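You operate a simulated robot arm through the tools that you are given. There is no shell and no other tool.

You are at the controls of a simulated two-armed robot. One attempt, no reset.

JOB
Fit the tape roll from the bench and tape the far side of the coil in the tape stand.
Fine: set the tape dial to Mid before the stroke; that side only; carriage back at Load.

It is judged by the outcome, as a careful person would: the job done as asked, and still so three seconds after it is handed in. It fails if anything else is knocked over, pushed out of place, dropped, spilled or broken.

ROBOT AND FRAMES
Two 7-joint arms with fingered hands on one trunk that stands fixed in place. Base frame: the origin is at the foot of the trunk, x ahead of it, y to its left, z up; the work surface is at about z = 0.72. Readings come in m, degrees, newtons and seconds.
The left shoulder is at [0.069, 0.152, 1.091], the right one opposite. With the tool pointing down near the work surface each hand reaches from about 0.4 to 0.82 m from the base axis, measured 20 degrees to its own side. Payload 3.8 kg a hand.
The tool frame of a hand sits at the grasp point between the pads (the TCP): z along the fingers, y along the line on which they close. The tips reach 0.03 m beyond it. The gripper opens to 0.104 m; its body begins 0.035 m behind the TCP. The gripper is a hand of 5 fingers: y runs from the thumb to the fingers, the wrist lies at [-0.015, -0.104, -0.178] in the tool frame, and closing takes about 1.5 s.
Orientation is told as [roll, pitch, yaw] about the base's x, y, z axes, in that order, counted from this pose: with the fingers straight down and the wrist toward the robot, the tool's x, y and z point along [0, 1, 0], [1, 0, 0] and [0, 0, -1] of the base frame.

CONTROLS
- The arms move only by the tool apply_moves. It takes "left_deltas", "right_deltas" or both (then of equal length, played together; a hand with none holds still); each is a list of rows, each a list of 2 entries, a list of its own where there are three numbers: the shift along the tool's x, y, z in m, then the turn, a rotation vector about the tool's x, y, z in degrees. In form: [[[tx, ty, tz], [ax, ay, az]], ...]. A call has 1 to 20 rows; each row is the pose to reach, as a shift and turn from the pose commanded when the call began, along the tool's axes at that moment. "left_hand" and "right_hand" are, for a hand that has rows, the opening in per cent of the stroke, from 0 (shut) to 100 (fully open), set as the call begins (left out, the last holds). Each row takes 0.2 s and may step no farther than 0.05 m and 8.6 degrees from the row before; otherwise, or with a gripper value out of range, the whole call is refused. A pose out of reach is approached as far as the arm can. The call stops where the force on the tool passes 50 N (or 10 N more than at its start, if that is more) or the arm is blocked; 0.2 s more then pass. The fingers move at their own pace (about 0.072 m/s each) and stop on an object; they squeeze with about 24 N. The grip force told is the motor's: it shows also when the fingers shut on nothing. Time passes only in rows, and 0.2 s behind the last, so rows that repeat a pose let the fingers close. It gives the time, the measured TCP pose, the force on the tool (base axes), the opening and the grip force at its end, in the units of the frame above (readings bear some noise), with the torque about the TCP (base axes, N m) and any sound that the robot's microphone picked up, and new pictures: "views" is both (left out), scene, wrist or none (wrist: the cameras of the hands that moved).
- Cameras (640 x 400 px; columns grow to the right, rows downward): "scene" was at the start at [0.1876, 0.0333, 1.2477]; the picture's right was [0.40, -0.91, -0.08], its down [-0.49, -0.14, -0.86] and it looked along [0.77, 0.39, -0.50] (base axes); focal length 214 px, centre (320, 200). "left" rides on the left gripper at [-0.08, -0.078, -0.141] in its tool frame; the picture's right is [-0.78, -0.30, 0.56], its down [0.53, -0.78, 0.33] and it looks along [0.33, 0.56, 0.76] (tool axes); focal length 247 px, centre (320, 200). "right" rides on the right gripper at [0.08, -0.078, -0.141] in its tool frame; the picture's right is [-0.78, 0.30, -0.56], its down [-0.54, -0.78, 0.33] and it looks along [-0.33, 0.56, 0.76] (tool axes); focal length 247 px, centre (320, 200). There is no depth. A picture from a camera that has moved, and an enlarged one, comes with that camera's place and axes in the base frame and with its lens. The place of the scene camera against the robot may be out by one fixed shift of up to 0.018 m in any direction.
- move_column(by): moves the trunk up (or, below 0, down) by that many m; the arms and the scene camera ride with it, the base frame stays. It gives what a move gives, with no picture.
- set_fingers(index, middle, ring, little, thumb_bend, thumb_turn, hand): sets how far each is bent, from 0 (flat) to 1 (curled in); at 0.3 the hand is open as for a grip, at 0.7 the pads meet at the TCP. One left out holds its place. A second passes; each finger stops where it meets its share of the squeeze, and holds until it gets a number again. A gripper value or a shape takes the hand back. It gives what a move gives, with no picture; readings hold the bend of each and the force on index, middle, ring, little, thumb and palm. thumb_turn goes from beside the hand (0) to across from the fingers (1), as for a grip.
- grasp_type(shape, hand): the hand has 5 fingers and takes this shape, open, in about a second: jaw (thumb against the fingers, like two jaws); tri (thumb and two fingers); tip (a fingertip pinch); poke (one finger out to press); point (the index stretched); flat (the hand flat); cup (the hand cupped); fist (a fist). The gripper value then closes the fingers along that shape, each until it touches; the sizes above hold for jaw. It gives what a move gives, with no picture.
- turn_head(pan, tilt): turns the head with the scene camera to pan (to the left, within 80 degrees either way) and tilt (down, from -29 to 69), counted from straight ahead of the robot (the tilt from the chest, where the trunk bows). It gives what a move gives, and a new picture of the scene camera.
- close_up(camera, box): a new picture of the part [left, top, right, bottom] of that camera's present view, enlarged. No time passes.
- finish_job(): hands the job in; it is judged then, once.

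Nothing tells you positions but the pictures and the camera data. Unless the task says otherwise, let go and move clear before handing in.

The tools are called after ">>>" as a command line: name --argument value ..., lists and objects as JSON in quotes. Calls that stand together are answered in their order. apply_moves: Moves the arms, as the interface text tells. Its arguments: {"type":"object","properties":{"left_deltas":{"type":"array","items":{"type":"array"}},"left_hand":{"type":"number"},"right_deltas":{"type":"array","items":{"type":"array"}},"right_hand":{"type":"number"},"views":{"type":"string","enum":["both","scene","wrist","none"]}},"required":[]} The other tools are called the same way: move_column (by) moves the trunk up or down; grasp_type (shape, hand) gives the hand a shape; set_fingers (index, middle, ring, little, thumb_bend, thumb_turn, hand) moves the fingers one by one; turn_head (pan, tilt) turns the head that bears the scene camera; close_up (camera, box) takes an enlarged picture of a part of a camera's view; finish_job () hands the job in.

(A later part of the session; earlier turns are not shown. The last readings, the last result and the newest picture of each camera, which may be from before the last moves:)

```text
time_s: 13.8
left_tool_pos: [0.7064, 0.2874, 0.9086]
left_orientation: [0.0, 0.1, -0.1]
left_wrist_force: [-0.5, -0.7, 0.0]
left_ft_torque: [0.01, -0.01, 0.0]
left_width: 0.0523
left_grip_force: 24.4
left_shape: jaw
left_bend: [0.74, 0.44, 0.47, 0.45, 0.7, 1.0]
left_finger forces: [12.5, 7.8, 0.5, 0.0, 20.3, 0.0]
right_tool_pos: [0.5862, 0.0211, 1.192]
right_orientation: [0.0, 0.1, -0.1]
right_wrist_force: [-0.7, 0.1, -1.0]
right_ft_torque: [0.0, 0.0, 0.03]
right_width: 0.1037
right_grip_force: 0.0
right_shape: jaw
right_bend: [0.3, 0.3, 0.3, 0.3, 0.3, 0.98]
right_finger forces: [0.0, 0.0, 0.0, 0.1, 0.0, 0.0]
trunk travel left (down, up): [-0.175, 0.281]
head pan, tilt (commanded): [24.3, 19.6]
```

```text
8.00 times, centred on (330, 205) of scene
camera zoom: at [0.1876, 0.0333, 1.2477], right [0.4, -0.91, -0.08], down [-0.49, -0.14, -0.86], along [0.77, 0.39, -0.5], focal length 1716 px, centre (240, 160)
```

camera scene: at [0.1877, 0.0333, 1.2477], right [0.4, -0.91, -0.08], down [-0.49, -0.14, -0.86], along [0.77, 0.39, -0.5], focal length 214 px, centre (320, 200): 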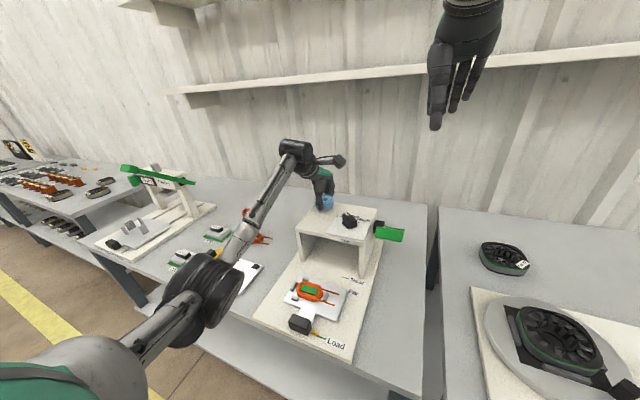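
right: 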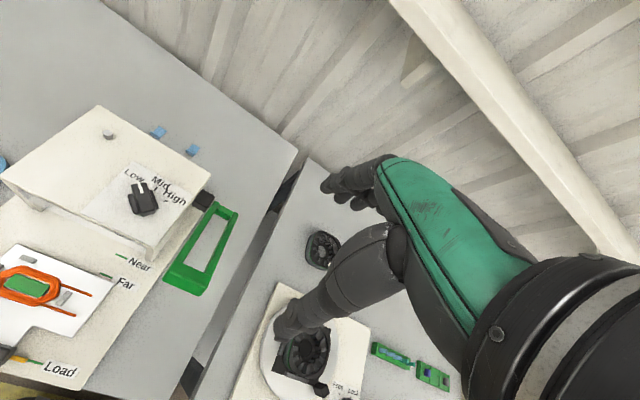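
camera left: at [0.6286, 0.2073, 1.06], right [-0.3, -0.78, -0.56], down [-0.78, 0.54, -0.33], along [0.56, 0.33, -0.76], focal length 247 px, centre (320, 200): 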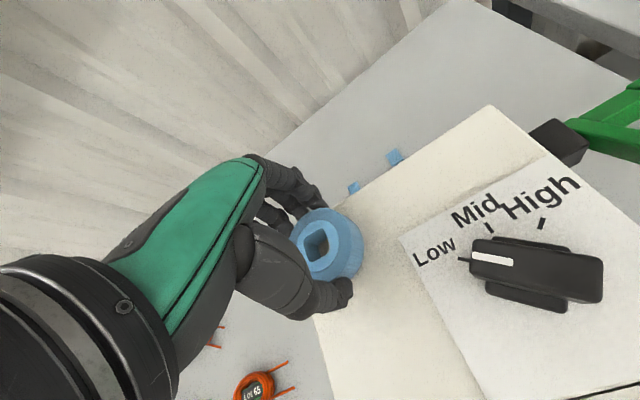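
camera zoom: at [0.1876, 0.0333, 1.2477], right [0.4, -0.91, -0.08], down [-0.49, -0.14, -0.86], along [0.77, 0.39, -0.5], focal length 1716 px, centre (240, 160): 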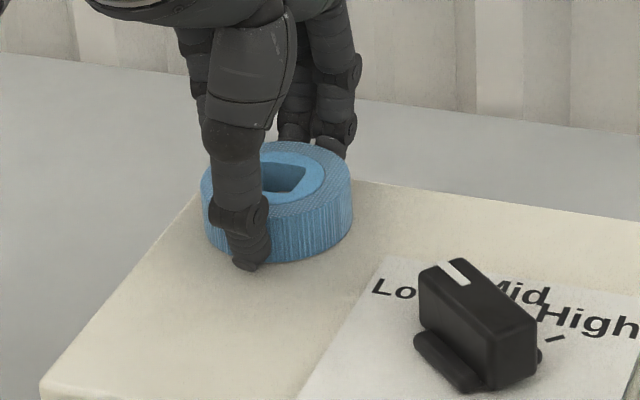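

The peg is clearly inside the hole. Lowering until it touches the roof.

>>> apply_moves --left_deltas '[[[0, 0, 0.002], [0, 0, 0]], [[0, 0, 0.004], [0, 0, 0]], [[0, 0, 0.004], [0, 0, 0]]]' --views "none"

>>> close_up --camera "scene" --box '[300, 180, 360, 230]'

```text
time_s: 14.6
left_tool_pos: [0.7047, 0.2866, 0.9077]
left_orientation: [0.0, -0.4, 0.0]
left_wrist_force: [4.0, 0.9, 12.2]
left_ft_torque: [0.08, -0.14, -0.01]
left_width: 0.0522
left_grip_force: 24.3
left_shape: jaw
left_bend: [0.74, 0.44, 0.48, 0.45, 0.7, 1.0]
left_finger forces: [13.8, 8.8, 2.7, 0.0, 21.2, 0.0]
right_tool_pos: [0.5868, 0.0222, 1.1931]
right_orientation: [-0.1, 0.0, -0.1]
right_wrist_force: [0.2, 0.4, 0.1]
right_ft_torque: [-0.01, 0.0, -0.02]
right_width: 0.1039
right_grip_force: 0.1
right_shape: jaw
right_bend: [0.3, 0.3, 0.3, 0.3, 0.3, 0.98]
right_finger forces: [0.0, 0.1, 0.1, 0.0, 0.0, 0.0]
trunk travel left (down, up): [-0.175, 0.281]
head pan, tilt (commanded): [24.3, 19.6]
```

```text
8.00 times, centred on (330, 205) of scene
camera zoom: at [0.1863, 0.0328, 1.2481], right [0.4, -0.91, -0.08], down [-0.49, -0.14, -0.86], along [0.77, 0.39, -0.5], focal length 1716 px, centre (240, 160)
```

zoom: 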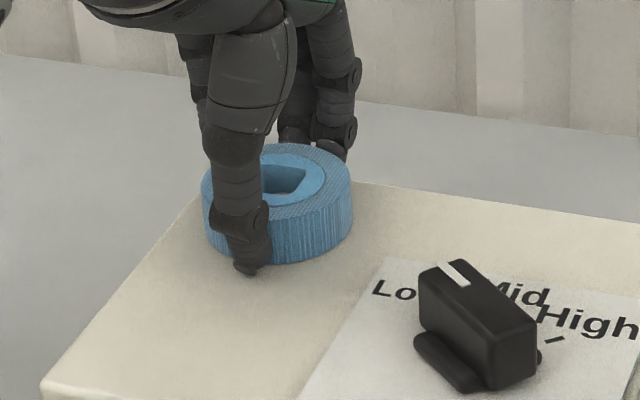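

Contact at about 12 N: the roll is on the roof. I'll back off slightly to unload, then open the hand.

>>> apply_moves --left_deltas '[[[0, 0, -0.0025], [0, 0, 0]], [[0, 0, -0.0025], [0, 0, 0]]]' --views "none"

>>> apply_moves --left_deltas '[[[0, 0, 0], [0, 0, 0]], [[0, 0, 0], [0, 0, 0]], [[0, 0, 0], [0, 0, 0]], [[0, 0, 0], [0, 0, 0]], [[0, 0, 0], [0, 0, 0]], [[0, 0, 0], [0, 0, 0]]]' --left_hand 95

>>> close_up --camera "left" --box '[260, 180, 400, 320]'

>>> close_up --camera "scene" --box '[300, 180, 360, 230]'

```text
time_s: 15.2
left_tool_pos: [0.7045, 0.2862, 0.907]
left_orientation: [0.0, 0.0, 0.0]
left_wrist_force: [2.4, -0.3, 9.2]
left_ft_torque: [0.03, -0.18, -0.05]
left_width: 0.0528
left_grip_force: 24.0
left_shape: jaw
left_bend: [0.74, 0.44, 0.48, 0.45, 0.7, 1.0]
left_finger forces: [13.6, 8.4, 2.3, 0.0, 21.6, 0.0]
right_tool_pos: [0.5857, 0.0221, 1.1931]
right_orientation: [0.0, 0.0, 0.1]
right_wrist_force: [-0.5, -0.2, -0.3]
right_ft_torque: [0.01, -0.01, 0.01]
right_width: 0.1037
right_grip_force: 0.0
right_shape: jaw
right_bend: [0.3, 0.3, 0.3, 0.3, 0.3, 0.98]
right_finger forces: [0.1, 0.0, 0.1, 0.0, 0.1, 0.0]
trunk travel left (down, up): [-0.175, 0.281]
head pan, tilt (commanded): [24.3, 19.6]
```

```text
time_s: 16.6
left_tool_pos: [0.7065, 0.2883, 0.9079]
left_orientation: [0.0, 0.1, -0.1]
left_wrist_force: [0.0, -1.0, 0.2]
left_ft_torque: [-0.03, 0.0, -0.03]
left_width: 0.0984
left_grip_force: 0.1
left_shape: jaw
left_bend: [0.32, 0.31, 0.3, 0.31, 0.31, 0.98]
left_finger forces: [0.1, 0.0, 0.0, 0.1, 0.0, 0.0]
right_tool_pos: [0.5873, 0.0205, 1.1922]
right_orientation: [0.0, 0.1, 0.0]
right_wrist_force: [0.2, 0.0, 0.6]
right_ft_torque: [0.01, 0.04, 0.03]
right_width: 0.1035
right_grip_force: 0.0
right_shape: jaw
right_bend: [0.3, 0.3, 0.3, 0.3, 0.3, 0.98]
right_finger forces: [0.0, 0.1, 0.1, 0.1, 0.0, 0.0]
trunk travel left (down, up): [-0.175, 0.281]
head pan, tilt (commanded): [24.3, 19.6]
camera scene: at [0.1876, 0.0332, 1.2477], right [0.4, -0.91, -0.08], down [-0.49, -0.14, -0.86], along [0.77, 0.39, -0.5], focal length 214 px, centre (320, 200)
camera left: at [0.6286, 0.2077, 1.0478], right [-0.3, -0.78, -0.56], down [-0.78, 0.54, -0.33], along [0.56, 0.33, -0.76], focal length 247 px, centre (320, 200)
```

scene: 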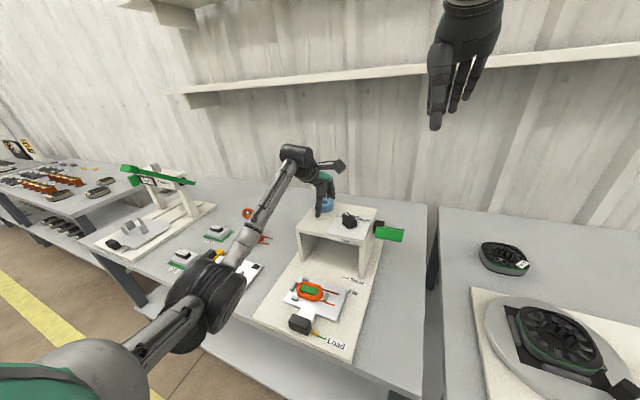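
left: 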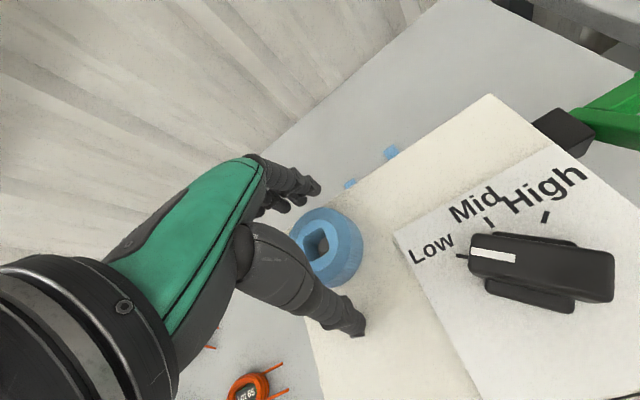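

```text
2.86 times, centred on (330, 250) of left
camera zoom: at [0.6286, 0.2077, 1.0478], right [-0.3, -0.78, -0.56], down [-0.78, 0.54, -0.33], along [0.56, 0.33, -0.76], focal length 706 px, centre (291, 57)
```

zoom: 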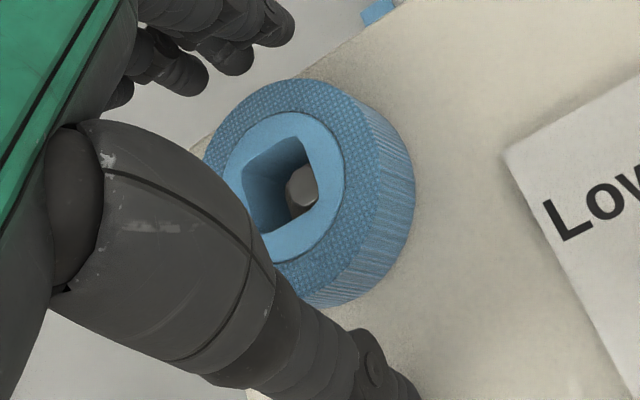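

```text
8.00 times, centred on (330, 205) of scene
camera zoom: at [0.1876, 0.0332, 1.2477], right [0.4, -0.91, -0.08], down [-0.49, -0.14, -0.86], along [0.77, 0.39, -0.5], focal length 1716 px, centre (240, 160)
```

zoom: 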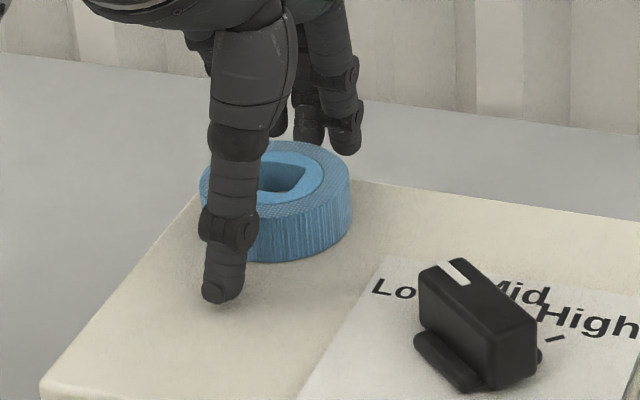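

The roll is seated on the peg and released. I'll lift the hand straight up and then look at the dial from a clear viewpoint.

>>> apply_moves --left_deltas '[[[0, 0, -0.03], [0, 0, 0]], [[0, 0, -0.07], [0, 0, 0]], [[0, 0, -0.11], [0, 0, 0]], [[-0.03, -0.03, -0.14], [0, 0, 0]], [[-0.06, -0.06, -0.15], [0, 0, 0]], [[-0.06, -0.06, -0.15], [0, 0, 0]]]' --left_hand 95

>>> close_up --camera "left" --box '[300, 130, 560, 330]'

>>> close_up --camera "right" --box '[60, 90, 260, 310]'

```text
refused: row 4 steps farther than a row can; nothing moved
```

```text
2.00 times, centred on (430, 230) of left
camera zoom: at [0.6286, 0.2077, 1.0478], right [-0.3, -0.78, -0.56], down [-0.78, 0.54, -0.33], along [0.56, 0.33, -0.76], focal length 494 px, centre (100, 140)
```

zoom: 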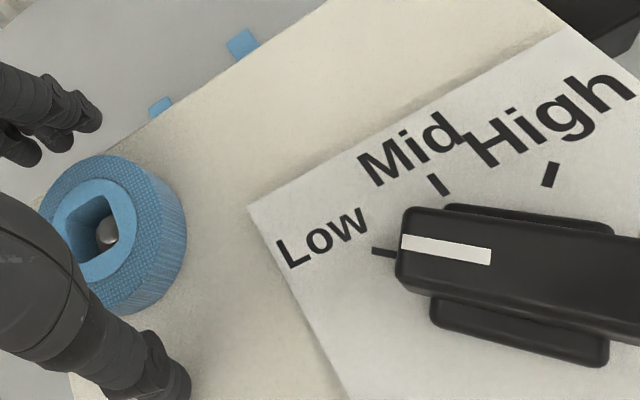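

```text
1.82 times, centred on (160, 200) of right
camera zoom: at [0.5087, 0.1023, 1.3342], right [0.3, -0.78, 0.56], down [-0.78, -0.53, -0.33], along [0.56, -0.33, -0.76], focal length 449 px, centre (611, 200)
```

zoom: 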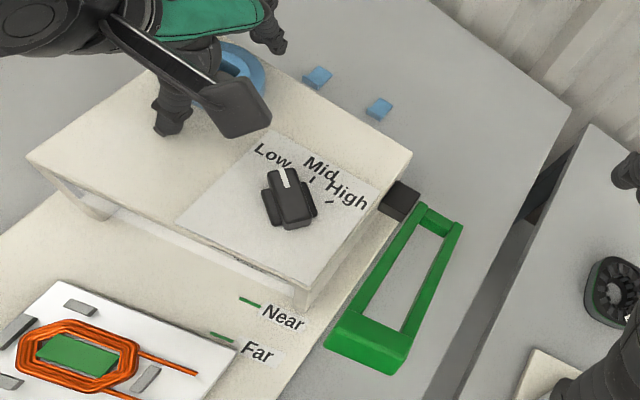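

The step was too long; I'll retry the lift with shorter steps.

>>> apply_moves --left_deltas '[[[0, 0, -0.03], [0, 0, 0]], [[0, 0, -0.07], [0, 0, 0]], [[0, 0, -0.11], [0, 0, 0]], [[-0.02, -0.02, -0.14], [0, 0, 0]], [[-0.04, -0.04, -0.15], [0, 0, 0]], [[-0.05, -0.06, -0.15], [0, 0, 0]], [[-0.05, -0.06, -0.15], [0, 0, 0]]]' --left_hand 95

>>> close_up --camera "left" --box '[300, 100, 560, 300]'

>>> close_up --camera "right" --box '[60, 90, 260, 310]'

```text
time_s: 18.2
left_tool_pos: [0.6474, 0.2354, 1.0567]
left_orientation: [0.0, 0.0, 0.0]
left_wrist_force: [-0.2, 0.1, 0.8]
left_ft_torque: [0.0, 0.0, 0.0]
left_width: 0.0984
left_grip_force: 0.0
left_shape: jaw
left_bend: [0.32, 0.31, 0.3, 0.31, 0.31, 0.98]
left_finger forces: [0.0, 0.0, 0.0, 0.1, 0.1, 0.0]
right_tool_pos: [0.5867, 0.0226, 1.1933]
right_orientation: [0.0, 0.1, 0.0]
right_wrist_force: [0.8, -0.3, 0.2]
right_ft_torque: [0.04, 0.03, -0.02]
right_width: 0.1038
right_grip_force: 0.1
right_shape: jaw
right_bend: [0.3, 0.3, 0.3, 0.3, 0.3, 0.98]
right_finger forces: [0.1, 0.0, 0.0, 0.0, 0.1, 0.0]
trunk travel left (down, up): [-0.175, 0.281]
head pan, tilt (commanded): [24.3, 19.6]
camera scene: at [0.1878, 0.0332, 1.2477], right [0.4, -0.91, -0.09], down [-0.49, -0.14, -0.86], along [0.77, 0.39, -0.5], focal length 214 px, centre (320, 200)
camera left: at [0.5707, 0.1562, 1.1974], right [-0.3, -0.78, -0.56], down [-0.78, 0.54, -0.33], along [0.56, 0.33, -0.76], focal length 247 px, centre (320, 200)
```

scene: 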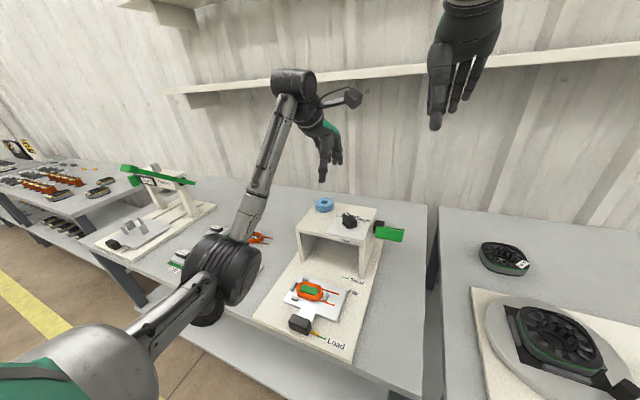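
left: 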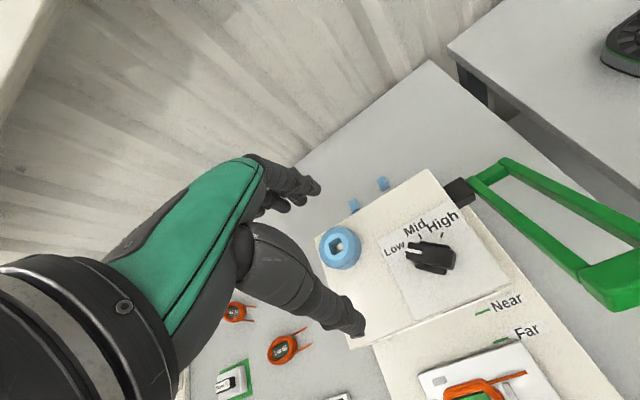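

```text
2.00 times, centred on (430, 200) of left
camera zoom: at [0.5707, 0.1562, 1.1974], right [-0.3, -0.78, -0.56], down [-0.78, 0.54, -0.33], along [0.56, 0.33, -0.76], focal length 494 px, centre (100, 200)
```

zoom: 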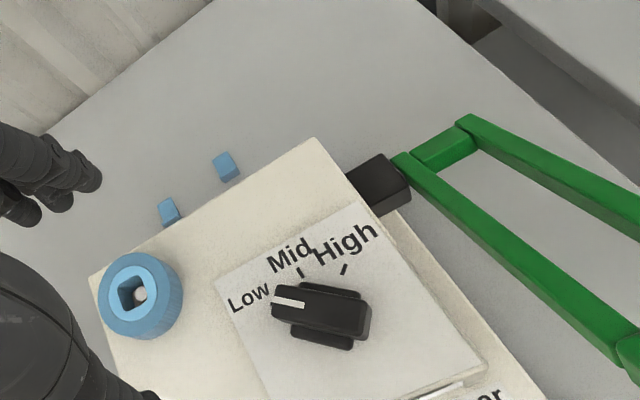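

```text
1.82 times, centred on (160, 200) of right
camera zoom: at [0.5089, 0.1023, 1.3341], right [0.3, -0.78, 0.56], down [-0.78, -0.54, -0.33], along [0.56, -0.33, -0.76], focal length 449 px, centre (611, 200)
```

zoom: 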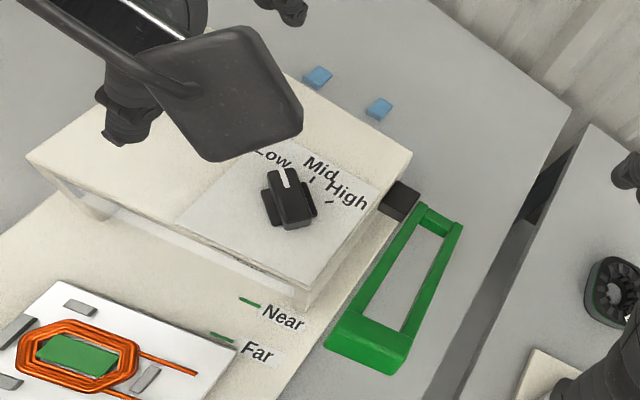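

The roll sits on its peg. The dial's axis is about (0.640, 0.185), its bar points at Low (about 50° left of straight ahead), and Mid is straight ahead. I'll try a small pinch shape on the left hand and see where its tips lie.

>>> grasp_type --shape "tri" --hand "left"

>>> close_up --camera "left" --box '[160, 100, 480, 380]'

>>> close_up --camera "scene" --box '[270, 70, 390, 190]'

```text
time_s: 19.1
left_tool_pos: [0.6484, 0.2358, 1.0564]
left_orientation: [-0.1, 0.0, 0.0]
left_wrist_force: [-0.5, -0.7, 0.8]
left_ft_torque: [-0.05, 0.0, 0.01]
left_width: 0.1036
left_grip_force: 0.1
left_shape: tri
left_bend: [0.3, 0.3, 0.99, 0.99, 0.3, 0.98]
left_finger forces: [0.0, 0.1, 0.0, 0.0, 0.0, 0.0]
right_tool_pos: [0.5859, 0.0214, 1.1923]
right_orientation: [0.0, 0.1, 0.0]
right_wrist_force: [-0.6, -0.1, -0.2]
right_ft_torque: [0.02, 0.01, -0.02]
right_width: 0.1038
right_grip_force: 0.0
right_shape: jaw
right_bend: [0.3, 0.3, 0.3, 0.3, 0.3, 0.98]
right_finger forces: [0.0, 0.0, 0.1, 0.0, 0.1, 0.0]
trunk travel left (down, up): [-0.175, 0.281]
head pan, tilt (commanded): [24.3, 19.6]
```

```text
1.43 times, centred on (320, 240) of left
camera zoom: at [0.5708, 0.1564, 1.1974], right [-0.3, -0.78, -0.56], down [-0.78, 0.54, -0.33], along [0.56, 0.33, -0.76], focal length 353 px, centre (320, 143)
```

zoom: 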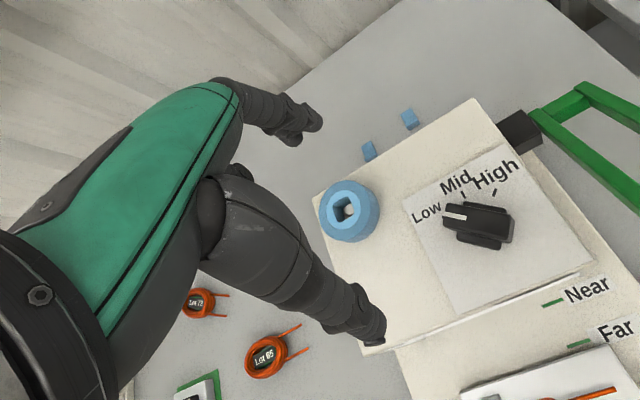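

```text
3.33 times, centred on (330, 130) of scene
camera zoom: at [0.1877, 0.0333, 1.2477], right [0.4, -0.91, -0.08], down [-0.49, -0.14, -0.86], along [0.77, 0.39, -0.5], focal length 715 px, centre (287, 433)
```

zoom: 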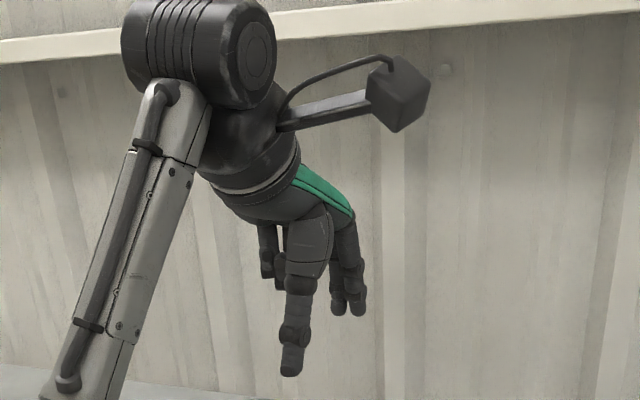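

In the tri shape ring and little curl away. I'd rather pinch the bar with middle and ring against the thumb, centred on the tool, so I'll shape the fingers that way and turn the hand to suit the bar while hovering above it.

>>> set_fingers --hand "left" --index 0.99 --middle 0.42 --ring 0.42 --little 0.99 --thumb_bend 0.42 --thumb_turn 1.0

>>> apply_moves --left_deltas '[[[-0.01, -0.0016, 0], [0, 0, 8]], [[-0.02, -0.0032, 0], [0, 0, 16]], [[-0.03, -0.0048, 0], [0, 0, 24]], [[-0.04, -0.0064, 0], [0, 0, 32]], [[-0.0506, -0.0078, 0], [0, 0, 40]], [[-0.0506, -0.0078, 0], [0, 0, 40]]]'

>>> close_up --camera "left" --box '[200, 120, 480, 360]'

>>> close_up --camera "scene" --box '[280, 100, 420, 250]'

```text
time_s: 20.1
left_tool_pos: [0.6492, 0.2361, 1.0562]
left_orientation: [0.0, 0.0, -0.1]
left_wrist_force: [0.2, 1.0, 0.2]
left_ft_torque: [0.02, -0.01, 0.02]
left_width: 0.0575
left_grip_force: 0.1
left_shape: fingers
left_bend: [0.99, 0.42, 0.42, 0.99, 0.42, 0.99]
left_finger forces: [0.1, 0.0, 0.0, 0.1, 0.0, 0.0]
right_tool_pos: [0.5874, 0.022, 1.1933]
right_orientation: [0.0, 0.1, 0.0]
right_wrist_force: [-0.7, 0.4, 0.5]
right_ft_torque: [0.01, -0.03, 0.03]
right_width: 0.1037
right_grip_force: 0.1
right_shape: jaw
right_bend: [0.3, 0.3, 0.3, 0.3, 0.3, 0.98]
right_finger forces: [0.1, 0.0, 0.0, 0.1, 0.0, 0.0]
trunk travel left (down, up): [-0.175, 0.281]
head pan, tilt (commanded): [24.3, 19.6]
```

```text
time_s: 21.5
left_tool_pos: [0.6403, 0.1864, 1.0579]
left_orientation: [0.1, 0.0, -40.3]
left_wrist_force: [0.4, 0.1, -0.3]
left_ft_torque: [0.04, 0.01, 0.03]
left_width: 0.0571
left_grip_force: 0.0
left_shape: fingers
left_bend: [0.99, 0.42, 0.42, 0.99, 0.42, 0.99]
left_finger forces: [0.0, 0.1, 0.0, 0.1, 0.0, 0.0]
right_tool_pos: [0.5867, 0.0214, 1.1931]
right_orientation: [0.0, 0.2, 0.0]
right_wrist_force: [0.8, 0.0, -0.1]
right_ft_torque: [0.01, 0.04, 0.0]
right_width: 0.1033
right_grip_force: 0.1
right_shape: jaw
right_bend: [0.3, 0.3, 0.3, 0.3, 0.3, 0.98]
right_finger forces: [0.1, 0.0, 0.0, 0.0, 0.0, 0.1]
trunk travel left (down, up): [-0.175, 0.281]
head pan, tilt (commanded): [24.3, 19.6]
camera scene: at [0.1876, 0.0334, 1.2477], right [0.4, -0.91, -0.08], down [-0.49, -0.14, -0.86], along [0.77, 0.39, -0.5], focal length 214 px, centre (320, 200)
camera left: at [0.5284, 0.1754, 1.1986], right [-0.73, -0.4, -0.56], down [-0.25, 0.91, -0.33], along [0.64, -0.1, -0.76], focal length 247 px, centre (320, 200)
```

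scene: 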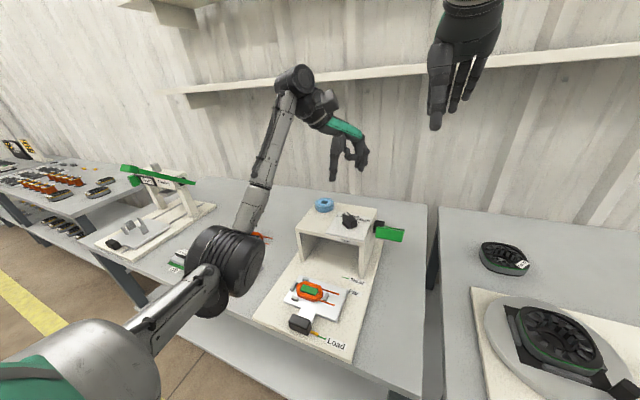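
left: 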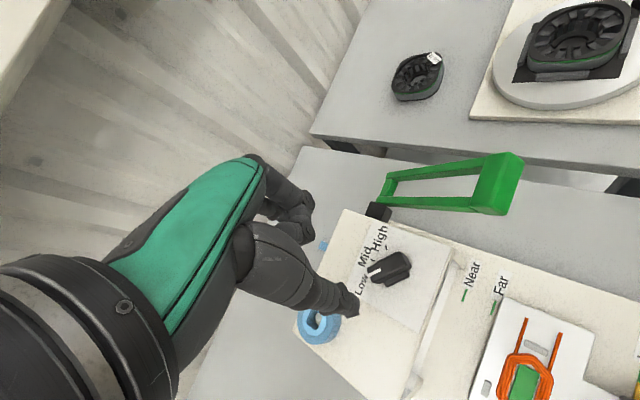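

```text
1.67 times, centred on (340, 240) of left
camera zoom: at [0.5284, 0.1754, 1.1986], right [-0.73, -0.4, -0.56], down [-0.25, 0.91, -0.33], along [0.64, -0.1, -0.76], focal length 412 px, centre (287, 133)
```

zoom: 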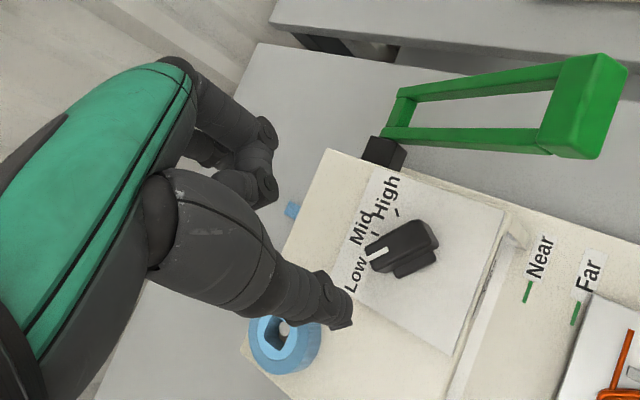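

```text
2.67 times, centred on (350, 175) of scene
camera zoom: at [0.1876, 0.0334, 1.2477], right [0.4, -0.91, -0.08], down [-0.49, -0.14, -0.86], along [0.77, 0.39, -0.5], focal length 572 px, centre (240, 267)
```

zoom: 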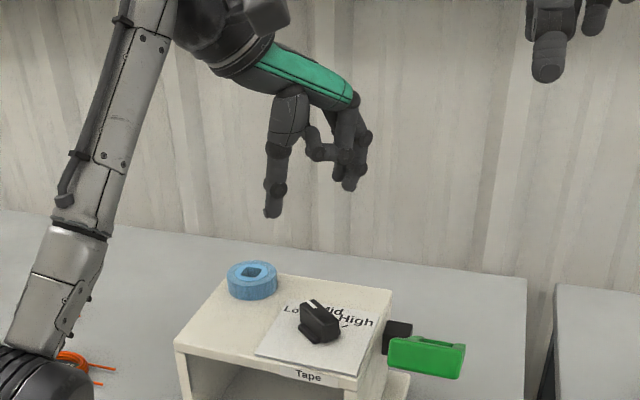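

The hand is centred over the dial with the pinch across the bar. Descending to just above grip height.

>>> apply_moves --left_deltas '[[[0, 0, 0.04], [0, 0, 0]], [[0, 0, 0.08], [0, 0, 0]], [[0, 0, 0.115], [0, 0, 0]], [[0, 0, 0.13], [0, 0, 0]], [[0, 0, 0.13], [0, 0, 0]]]'

>>> close_up --camera "left" --box '[220, 160, 420, 340]'

>>> close_up --camera "scene" --box '[310, 170, 400, 250]'

>>> close_up --camera "right" --box '[60, 90, 260, 250]'

```text
time_s: 22.7
left_tool_pos: [0.6386, 0.1868, 0.926]
left_orientation: [0.0, 0.1, -40.1]
left_wrist_force: [0.4, -0.6, -0.6]
left_ft_torque: [-0.01, 0.03, -0.01]
left_width: 0.0575
left_grip_force: 0.1
left_shape: fingers
left_bend: [0.99, 0.42, 0.42, 0.99, 0.42, 0.99]
left_finger forces: [0.0, 0.0, 0.0, 0.1, 0.1, 0.0]
right_tool_pos: [0.5873, 0.0219, 1.1926]
right_orientation: [0.0, 0.2, -0.1]
right_wrist_force: [-0.3, 0.0, -0.8]
right_ft_torque: [0.0, -0.02, 0.0]
right_width: 0.1036
right_grip_force: 0.1
right_shape: jaw
right_bend: [0.3, 0.3, 0.3, 0.3, 0.3, 0.98]
right_finger forces: [0.0, 0.1, 0.0, 0.1, 0.1, 0.0]
trunk travel left (down, up): [-0.175, 0.281]
head pan, tilt (commanded): [24.3, 19.6]
camera scene: at [0.1876, 0.0332, 1.2477], right [0.4, -0.91, -0.08], down [-0.49, -0.14, -0.86], along [0.77, 0.39, -0.5], focal length 214 px, centre (320, 200)
camera left: at [0.5276, 0.1757, 1.0667], right [-0.73, -0.4, -0.56], down [-0.25, 0.91, -0.33], along [0.64, -0.1, -0.76], focal length 247 px, centre (320, 200)
```

scene: 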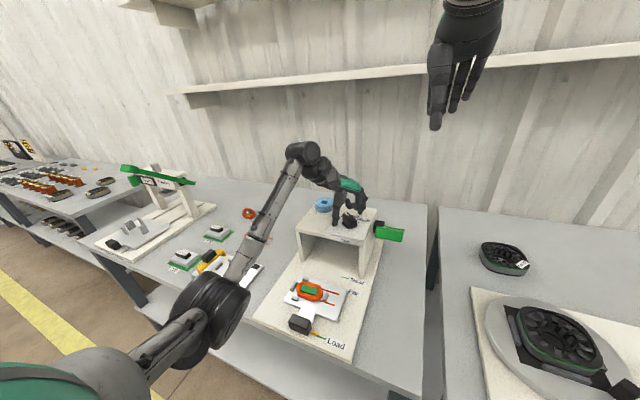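
left: 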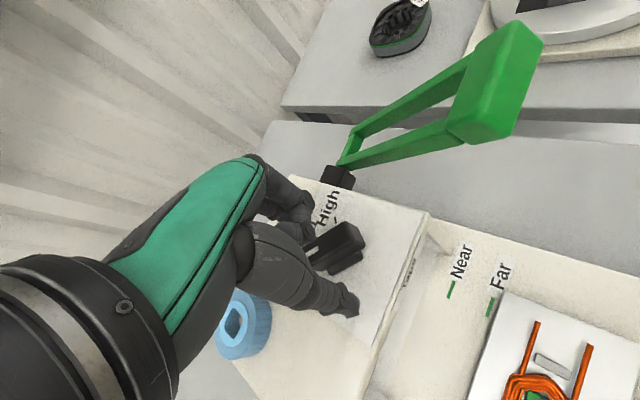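

```text
2.22 times, centred on (320, 250) of left
camera zoom: at [0.5276, 0.1757, 1.0667], right [-0.73, -0.4, -0.56], down [-0.25, 0.91, -0.33], along [0.64, -0.1, -0.76], focal length 549 px, centre (320, 89)
```

zoom: 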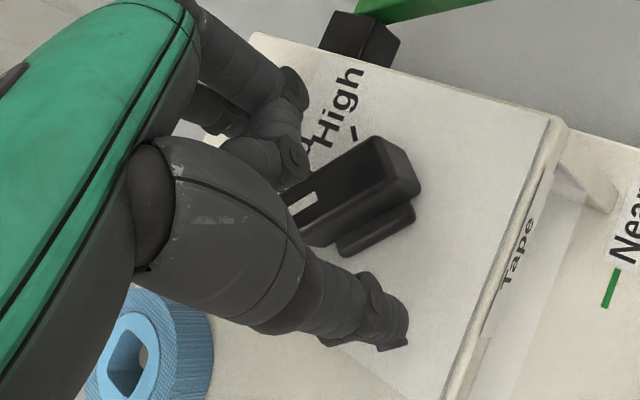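

```text
5.00 times, centred on (355, 210) of scene
camera zoom: at [0.1876, 0.0332, 1.2477], right [0.4, -0.91, -0.08], down [-0.49, -0.14, -0.86], along [0.77, 0.39, -0.5], focal length 1072 px, centre (145, 150)
```

zoom: 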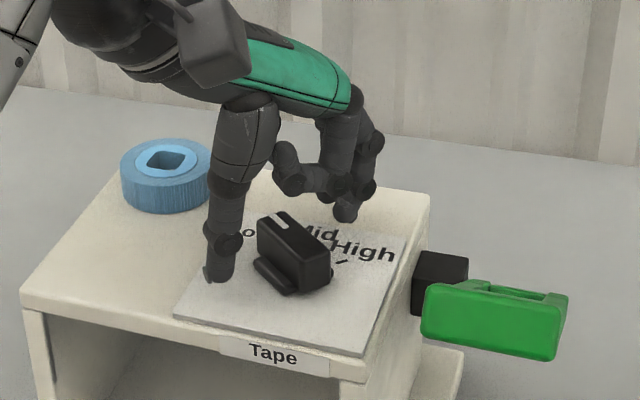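

```text
2.50 times, centred on (160, 170) of right
camera zoom: at [0.5087, 0.1022, 1.3342], right [0.3, -0.78, 0.56], down [-0.78, -0.53, -0.33], along [0.56, -0.33, -0.76], focal length 617 px, centre (720, 275)
```

zoom: 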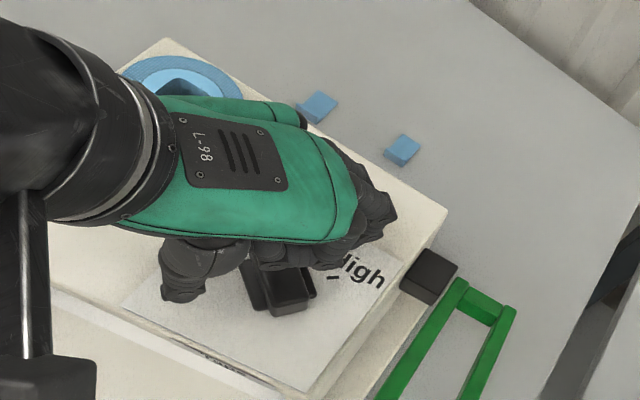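

The pinch straddles the bar, though the finger tips sit higher than the thumb tip. I'll bend middle and ring a bit more at this height so they reach lower, then check.

>>> set_fingers --hand "left" --middle 0.5 --ring 0.5 --thumb_bend 0.45

>>> close_up --camera "scene" --box '[320, 180, 380, 240]'

>>> close_up --camera "left" --box '[250, 180, 390, 320]'

```text
time_s: 23.7
left_tool_pos: [0.638, 0.1867, 0.9257]
left_orientation: [-0.1, -0.1, -40.1]
left_wrist_force: [0.8, 1.0, 0.3]
left_ft_torque: [-0.01, 0.03, 0.0]
left_width: 0.0558
left_grip_force: 0.1
left_shape: fingers
left_bend: [0.99, 0.5, 0.5, 0.99, 0.45, 0.99]
left_finger forces: [0.0, 0.0, 0.1, 0.0, 0.0, 0.0]
right_tool_pos: [0.5862, 0.0228, 1.1933]
right_orientation: [0.0, 0.1, 0.0]
right_wrist_force: [-0.5, -0.7, 0.1]
right_ft_torque: [0.0, -0.02, 0.0]
right_width: 0.1035
right_grip_force: 0.0
right_shape: jaw
right_bend: [0.3, 0.3, 0.3, 0.3, 0.3, 0.98]
right_finger forces: [0.1, 0.0, 0.1, 0.0, 0.0, 0.1]
trunk travel left (down, up): [-0.175, 0.281]
head pan, tilt (commanded): [24.3, 19.6]
```

```text
6.67 times, centred on (350, 210) of scene
camera zoom: at [0.1877, 0.0333, 1.2477], right [0.4, -0.91, -0.08], down [-0.49, -0.14, -0.86], along [0.77, 0.39, -0.5], focal length 1430 px, centre (120, 133)
```

zoom: 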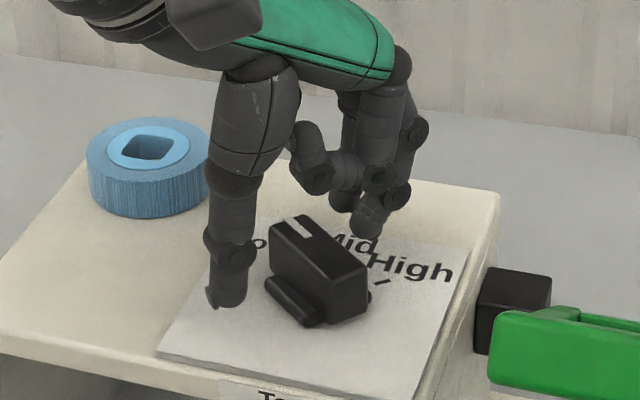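

```text
2.86 times, centred on (320, 250) of left
camera zoom: at [0.5278, 0.1758, 1.0669], right [-0.73, -0.4, -0.56], down [-0.25, 0.91, -0.33], along [0.64, -0.1, -0.76], focal length 706 px, centre (320, 57)
```

zoom: 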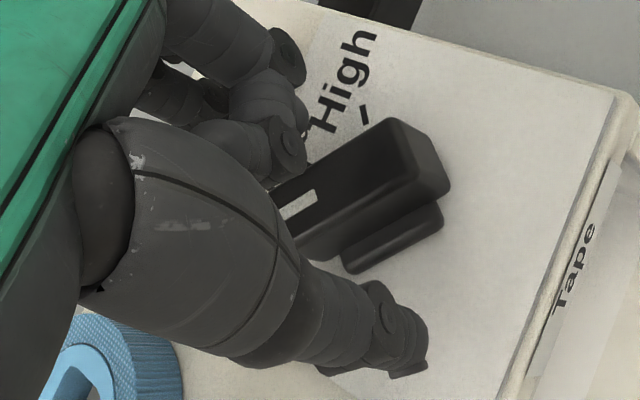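

Finger tips are now about 1.3 cm below the grasp point. Lowering 17 mm so both sides overlap the bar.

>>> apply_moves --left_deltas '[[[0, 0.002, 0.006], [0, 0, 0]], [[0, 0.002, 0.012], [0, 0, 0]], [[0, 0.002, 0.017], [0, 0, 0]], [[0, 0.002, 0.017], [0, 0, 0]]]'

>>> close_up --camera "scene" --box '[320, 180, 380, 240]'

>>> close_up --camera "left" --box '[250, 180, 390, 320]'

```text
time_s: 24.7
left_tool_pos: [0.6404, 0.1855, 0.9099]
left_orientation: [0.0, 0.0, -40.1]
left_wrist_force: [0.3, -0.4, 1.5]
left_ft_torque: [-0.02, -0.03, 0.0]
left_width: 0.0559
left_grip_force: 0.8
left_shape: fingers
left_bend: [0.99, 0.5, 0.5, 0.99, 0.45, 0.99]
left_finger forces: [0.0, 1.0, 0.0, 0.0, 0.0, 0.1]
right_tool_pos: [0.5865, 0.0217, 1.1931]
right_orientation: [0.0, 0.1, 0.0]
right_wrist_force: [-0.2, -1.1, -0.3]
right_ft_torque: [-0.01, -0.01, 0.02]
right_width: 0.1038
right_grip_force: 0.1
right_shape: jaw
right_bend: [0.3, 0.3, 0.3, 0.3, 0.3, 0.98]
right_finger forces: [0.1, 0.1, 0.0, 0.0, 0.0, 0.1]
trunk travel left (down, up): [-0.175, 0.281]
head pan, tilt (commanded): [24.3, 19.6]
camera scene: at [0.1875, 0.0332, 1.2477], right [0.4, -0.91, -0.08], down [-0.49, -0.14, -0.86], along [0.77, 0.39, -0.5], focal length 214 px, centre (320, 200)
camera left: at [0.5292, 0.1745, 1.0508], right [-0.73, -0.4, -0.56], down [-0.25, 0.91, -0.33], along [0.64, -0.1, -0.76], focal length 247 px, centre (320, 200)
```

scene: 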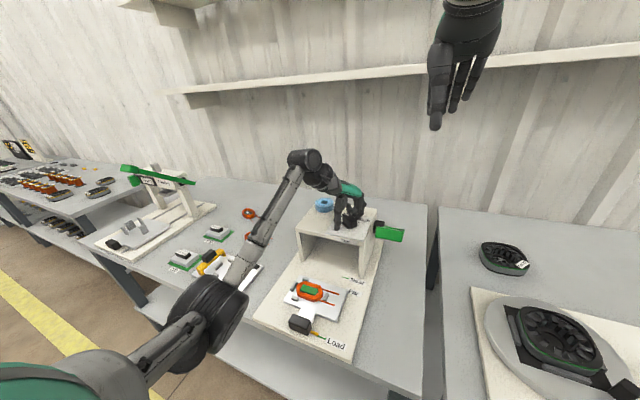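
left: 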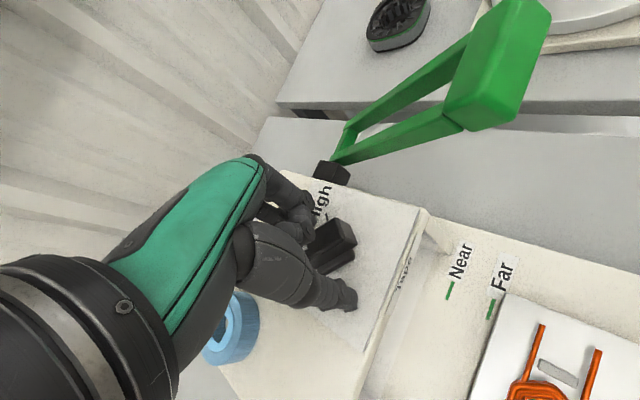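

```text
6.67 times, centred on (350, 210) of scene
camera zoom: at [0.1875, 0.0332, 1.2477], right [0.4, -0.91, -0.08], down [-0.49, -0.14, -0.86], along [0.77, 0.39, -0.5], focal length 1430 px, centre (120, 133)
```

zoom: 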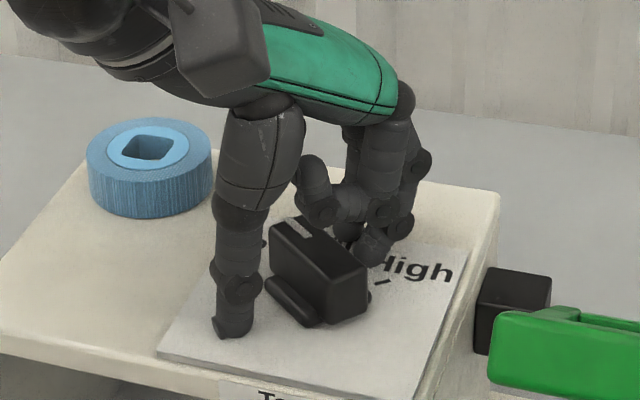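

```text
2.86 times, centred on (320, 250) of left
camera zoom: at [0.5292, 0.1745, 1.0508], right [-0.73, -0.4, -0.56], down [-0.25, 0.91, -0.33], along [0.64, -0.1, -0.76], focal length 706 px, centre (320, 57)
```

zoom: 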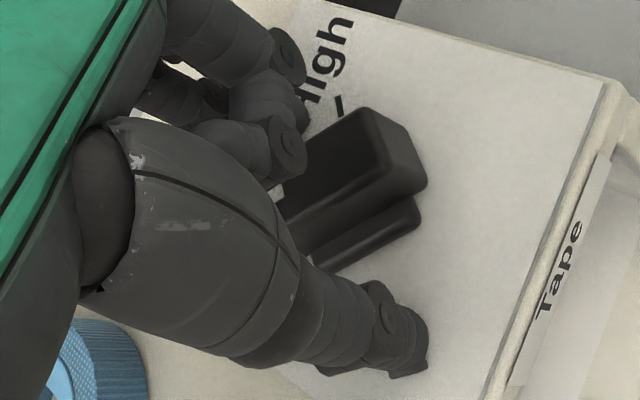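

Middle finger is already touching the bar lightly. Closing thumb and fingers on it.

>>> set_fingers --hand "left" --middle 0.6 --ring 0.6 --thumb_bend 0.75

>>> close_up --camera "scene" --box '[320, 180, 380, 240]'

>>> close_up --camera "left" --box '[250, 180, 390, 320]'

>>> close_up --camera "right" --box '[80, 120, 220, 240]'

```text
time_s: 25.7
left_tool_pos: [0.6399, 0.187, 0.9098]
left_orientation: [-0.1, 0.0, -40.1]
left_wrist_force: [-7.6, 7.2, -3.6]
left_ft_torque: [0.15, 0.17, 0.01]
left_width: 0.0463
left_grip_force: 5.5
left_shape: fingers
left_bend: [0.99, 0.6, 0.6, 0.99, 0.67, 1.0]
left_finger forces: [0.1, 0.0, 0.0, 0.1, 10.2, 0.1]
right_tool_pos: [0.5857, 0.0229, 1.193]
right_orientation: [-0.1, 0.0, -0.1]
right_wrist_force: [0.3, 0.6, 0.3]
right_ft_torque: [-0.01, 0.03, -0.03]
right_width: 0.1034
right_grip_force: 0.0
right_shape: jaw
right_bend: [0.3, 0.3, 0.3, 0.3, 0.3, 0.98]
right_finger forces: [0.0, 0.0, 0.0, 0.1, 0.1, 0.0]
trunk travel left (down, up): [-0.175, 0.281]
head pan, tilt (commanded): [24.3, 19.6]
```

```text
6.67 times, centred on (350, 210) of scene
camera zoom: at [0.1869, 0.0347, 1.2477], right [0.4, -0.91, -0.08], down [-0.49, -0.14, -0.86], along [0.77, 0.39, -0.5], focal length 1430 px, centre (120, 133)
```

zoom: 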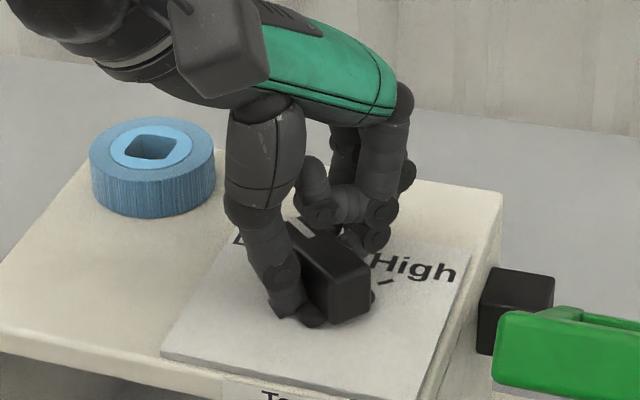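

```text
2.86 times, centred on (320, 250) of left
camera zoom: at [0.5287, 0.1762, 1.0504], right [-0.73, -0.4, -0.56], down [-0.25, 0.91, -0.33], along [0.64, -0.1, -0.76], focal length 706 px, centre (320, 57)
```

zoom: 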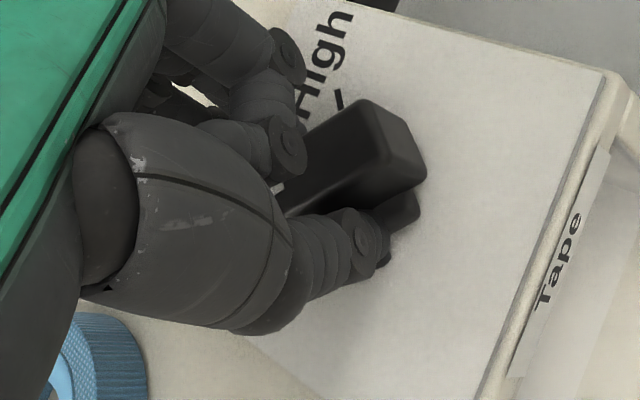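

```text
3.33 times, centred on (150, 180) of right
camera zoom: at [0.5079, 0.104, 1.3343], right [0.3, -0.78, 0.56], down [-0.78, -0.54, -0.33], along [0.56, -0.33, -0.76], focal length 823 px, centre (887, 267)
```

zoom: 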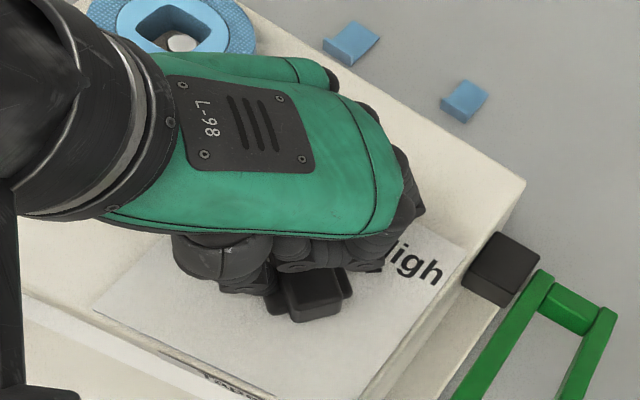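

The thumb is on the bar with 10 N but the fingers have not met it. Closing middle and ring further.

>>> set_fingers --hand "left" --middle 0.8 --ring 0.8

>>> close_up --camera "scene" --box '[320, 180, 380, 240]'

>>> close_up --camera "left" --box '[250, 180, 390, 320]'

```text
time_s: 26.7
left_tool_pos: [0.6417, 0.1869, 0.9094]
left_orientation: [0.0, 0.0, -40.0]
left_wrist_force: [6.8, 4.8, -4.7]
left_ft_torque: [-0.06, 0.09, -0.27]
left_width: 0.0467
left_grip_force: 16.2
left_shape: fingers
left_bend: [0.99, 0.65, 0.75, 0.99, 0.66, 1.0]
left_finger forces: [0.0, 9.0, 11.6, 0.1, 11.4, 0.0]
right_tool_pos: [0.5889, 0.023, 1.1919]
right_orientation: [-0.1, 0.2, 0.0]
right_wrist_force: [0.7, 0.0, -0.9]
right_ft_torque: [0.0, -0.03, -0.06]
right_width: 0.1035
right_grip_force: 0.0
right_shape: jaw
right_bend: [0.3, 0.3, 0.3, 0.3, 0.3, 0.98]
right_finger forces: [0.0, 0.0, 0.1, 0.0, 0.0, 0.1]
trunk travel left (down, up): [-0.175, 0.281]
head pan, tilt (commanded): [24.3, 19.6]
```

```text
6.67 times, centred on (350, 210) of scene
camera zoom: at [0.1897, 0.0343, 1.2473], right [0.4, -0.91, -0.08], down [-0.49, -0.14, -0.86], along [0.77, 0.39, -0.51], focal length 1430 px, centre (120, 133)
```

zoom: 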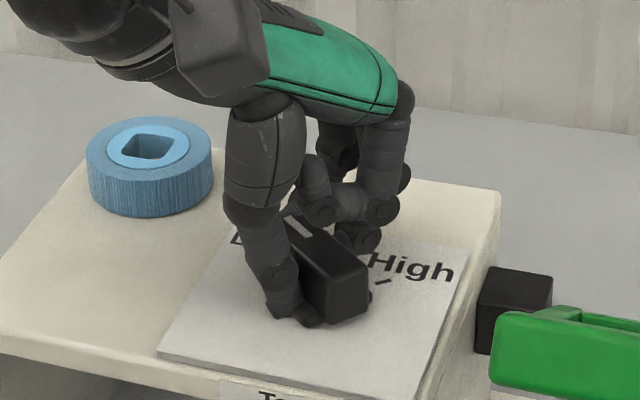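

```text
2.86 times, centred on (320, 250) of left
camera zoom: at [0.5311, 0.1755, 1.0497], right [-0.73, -0.4, -0.56], down [-0.25, 0.91, -0.33], along [0.64, -0.1, -0.76], focal length 706 px, centre (320, 57)
```

zoom: 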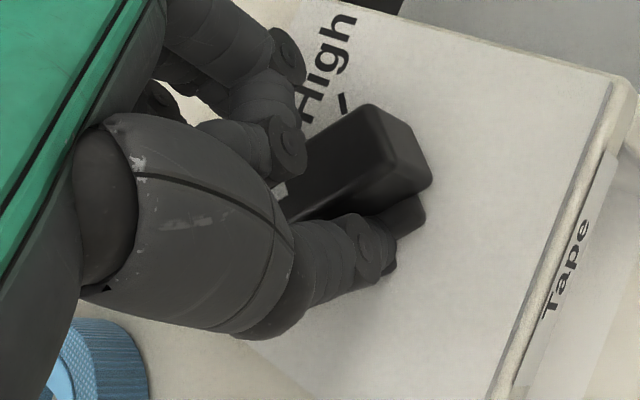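

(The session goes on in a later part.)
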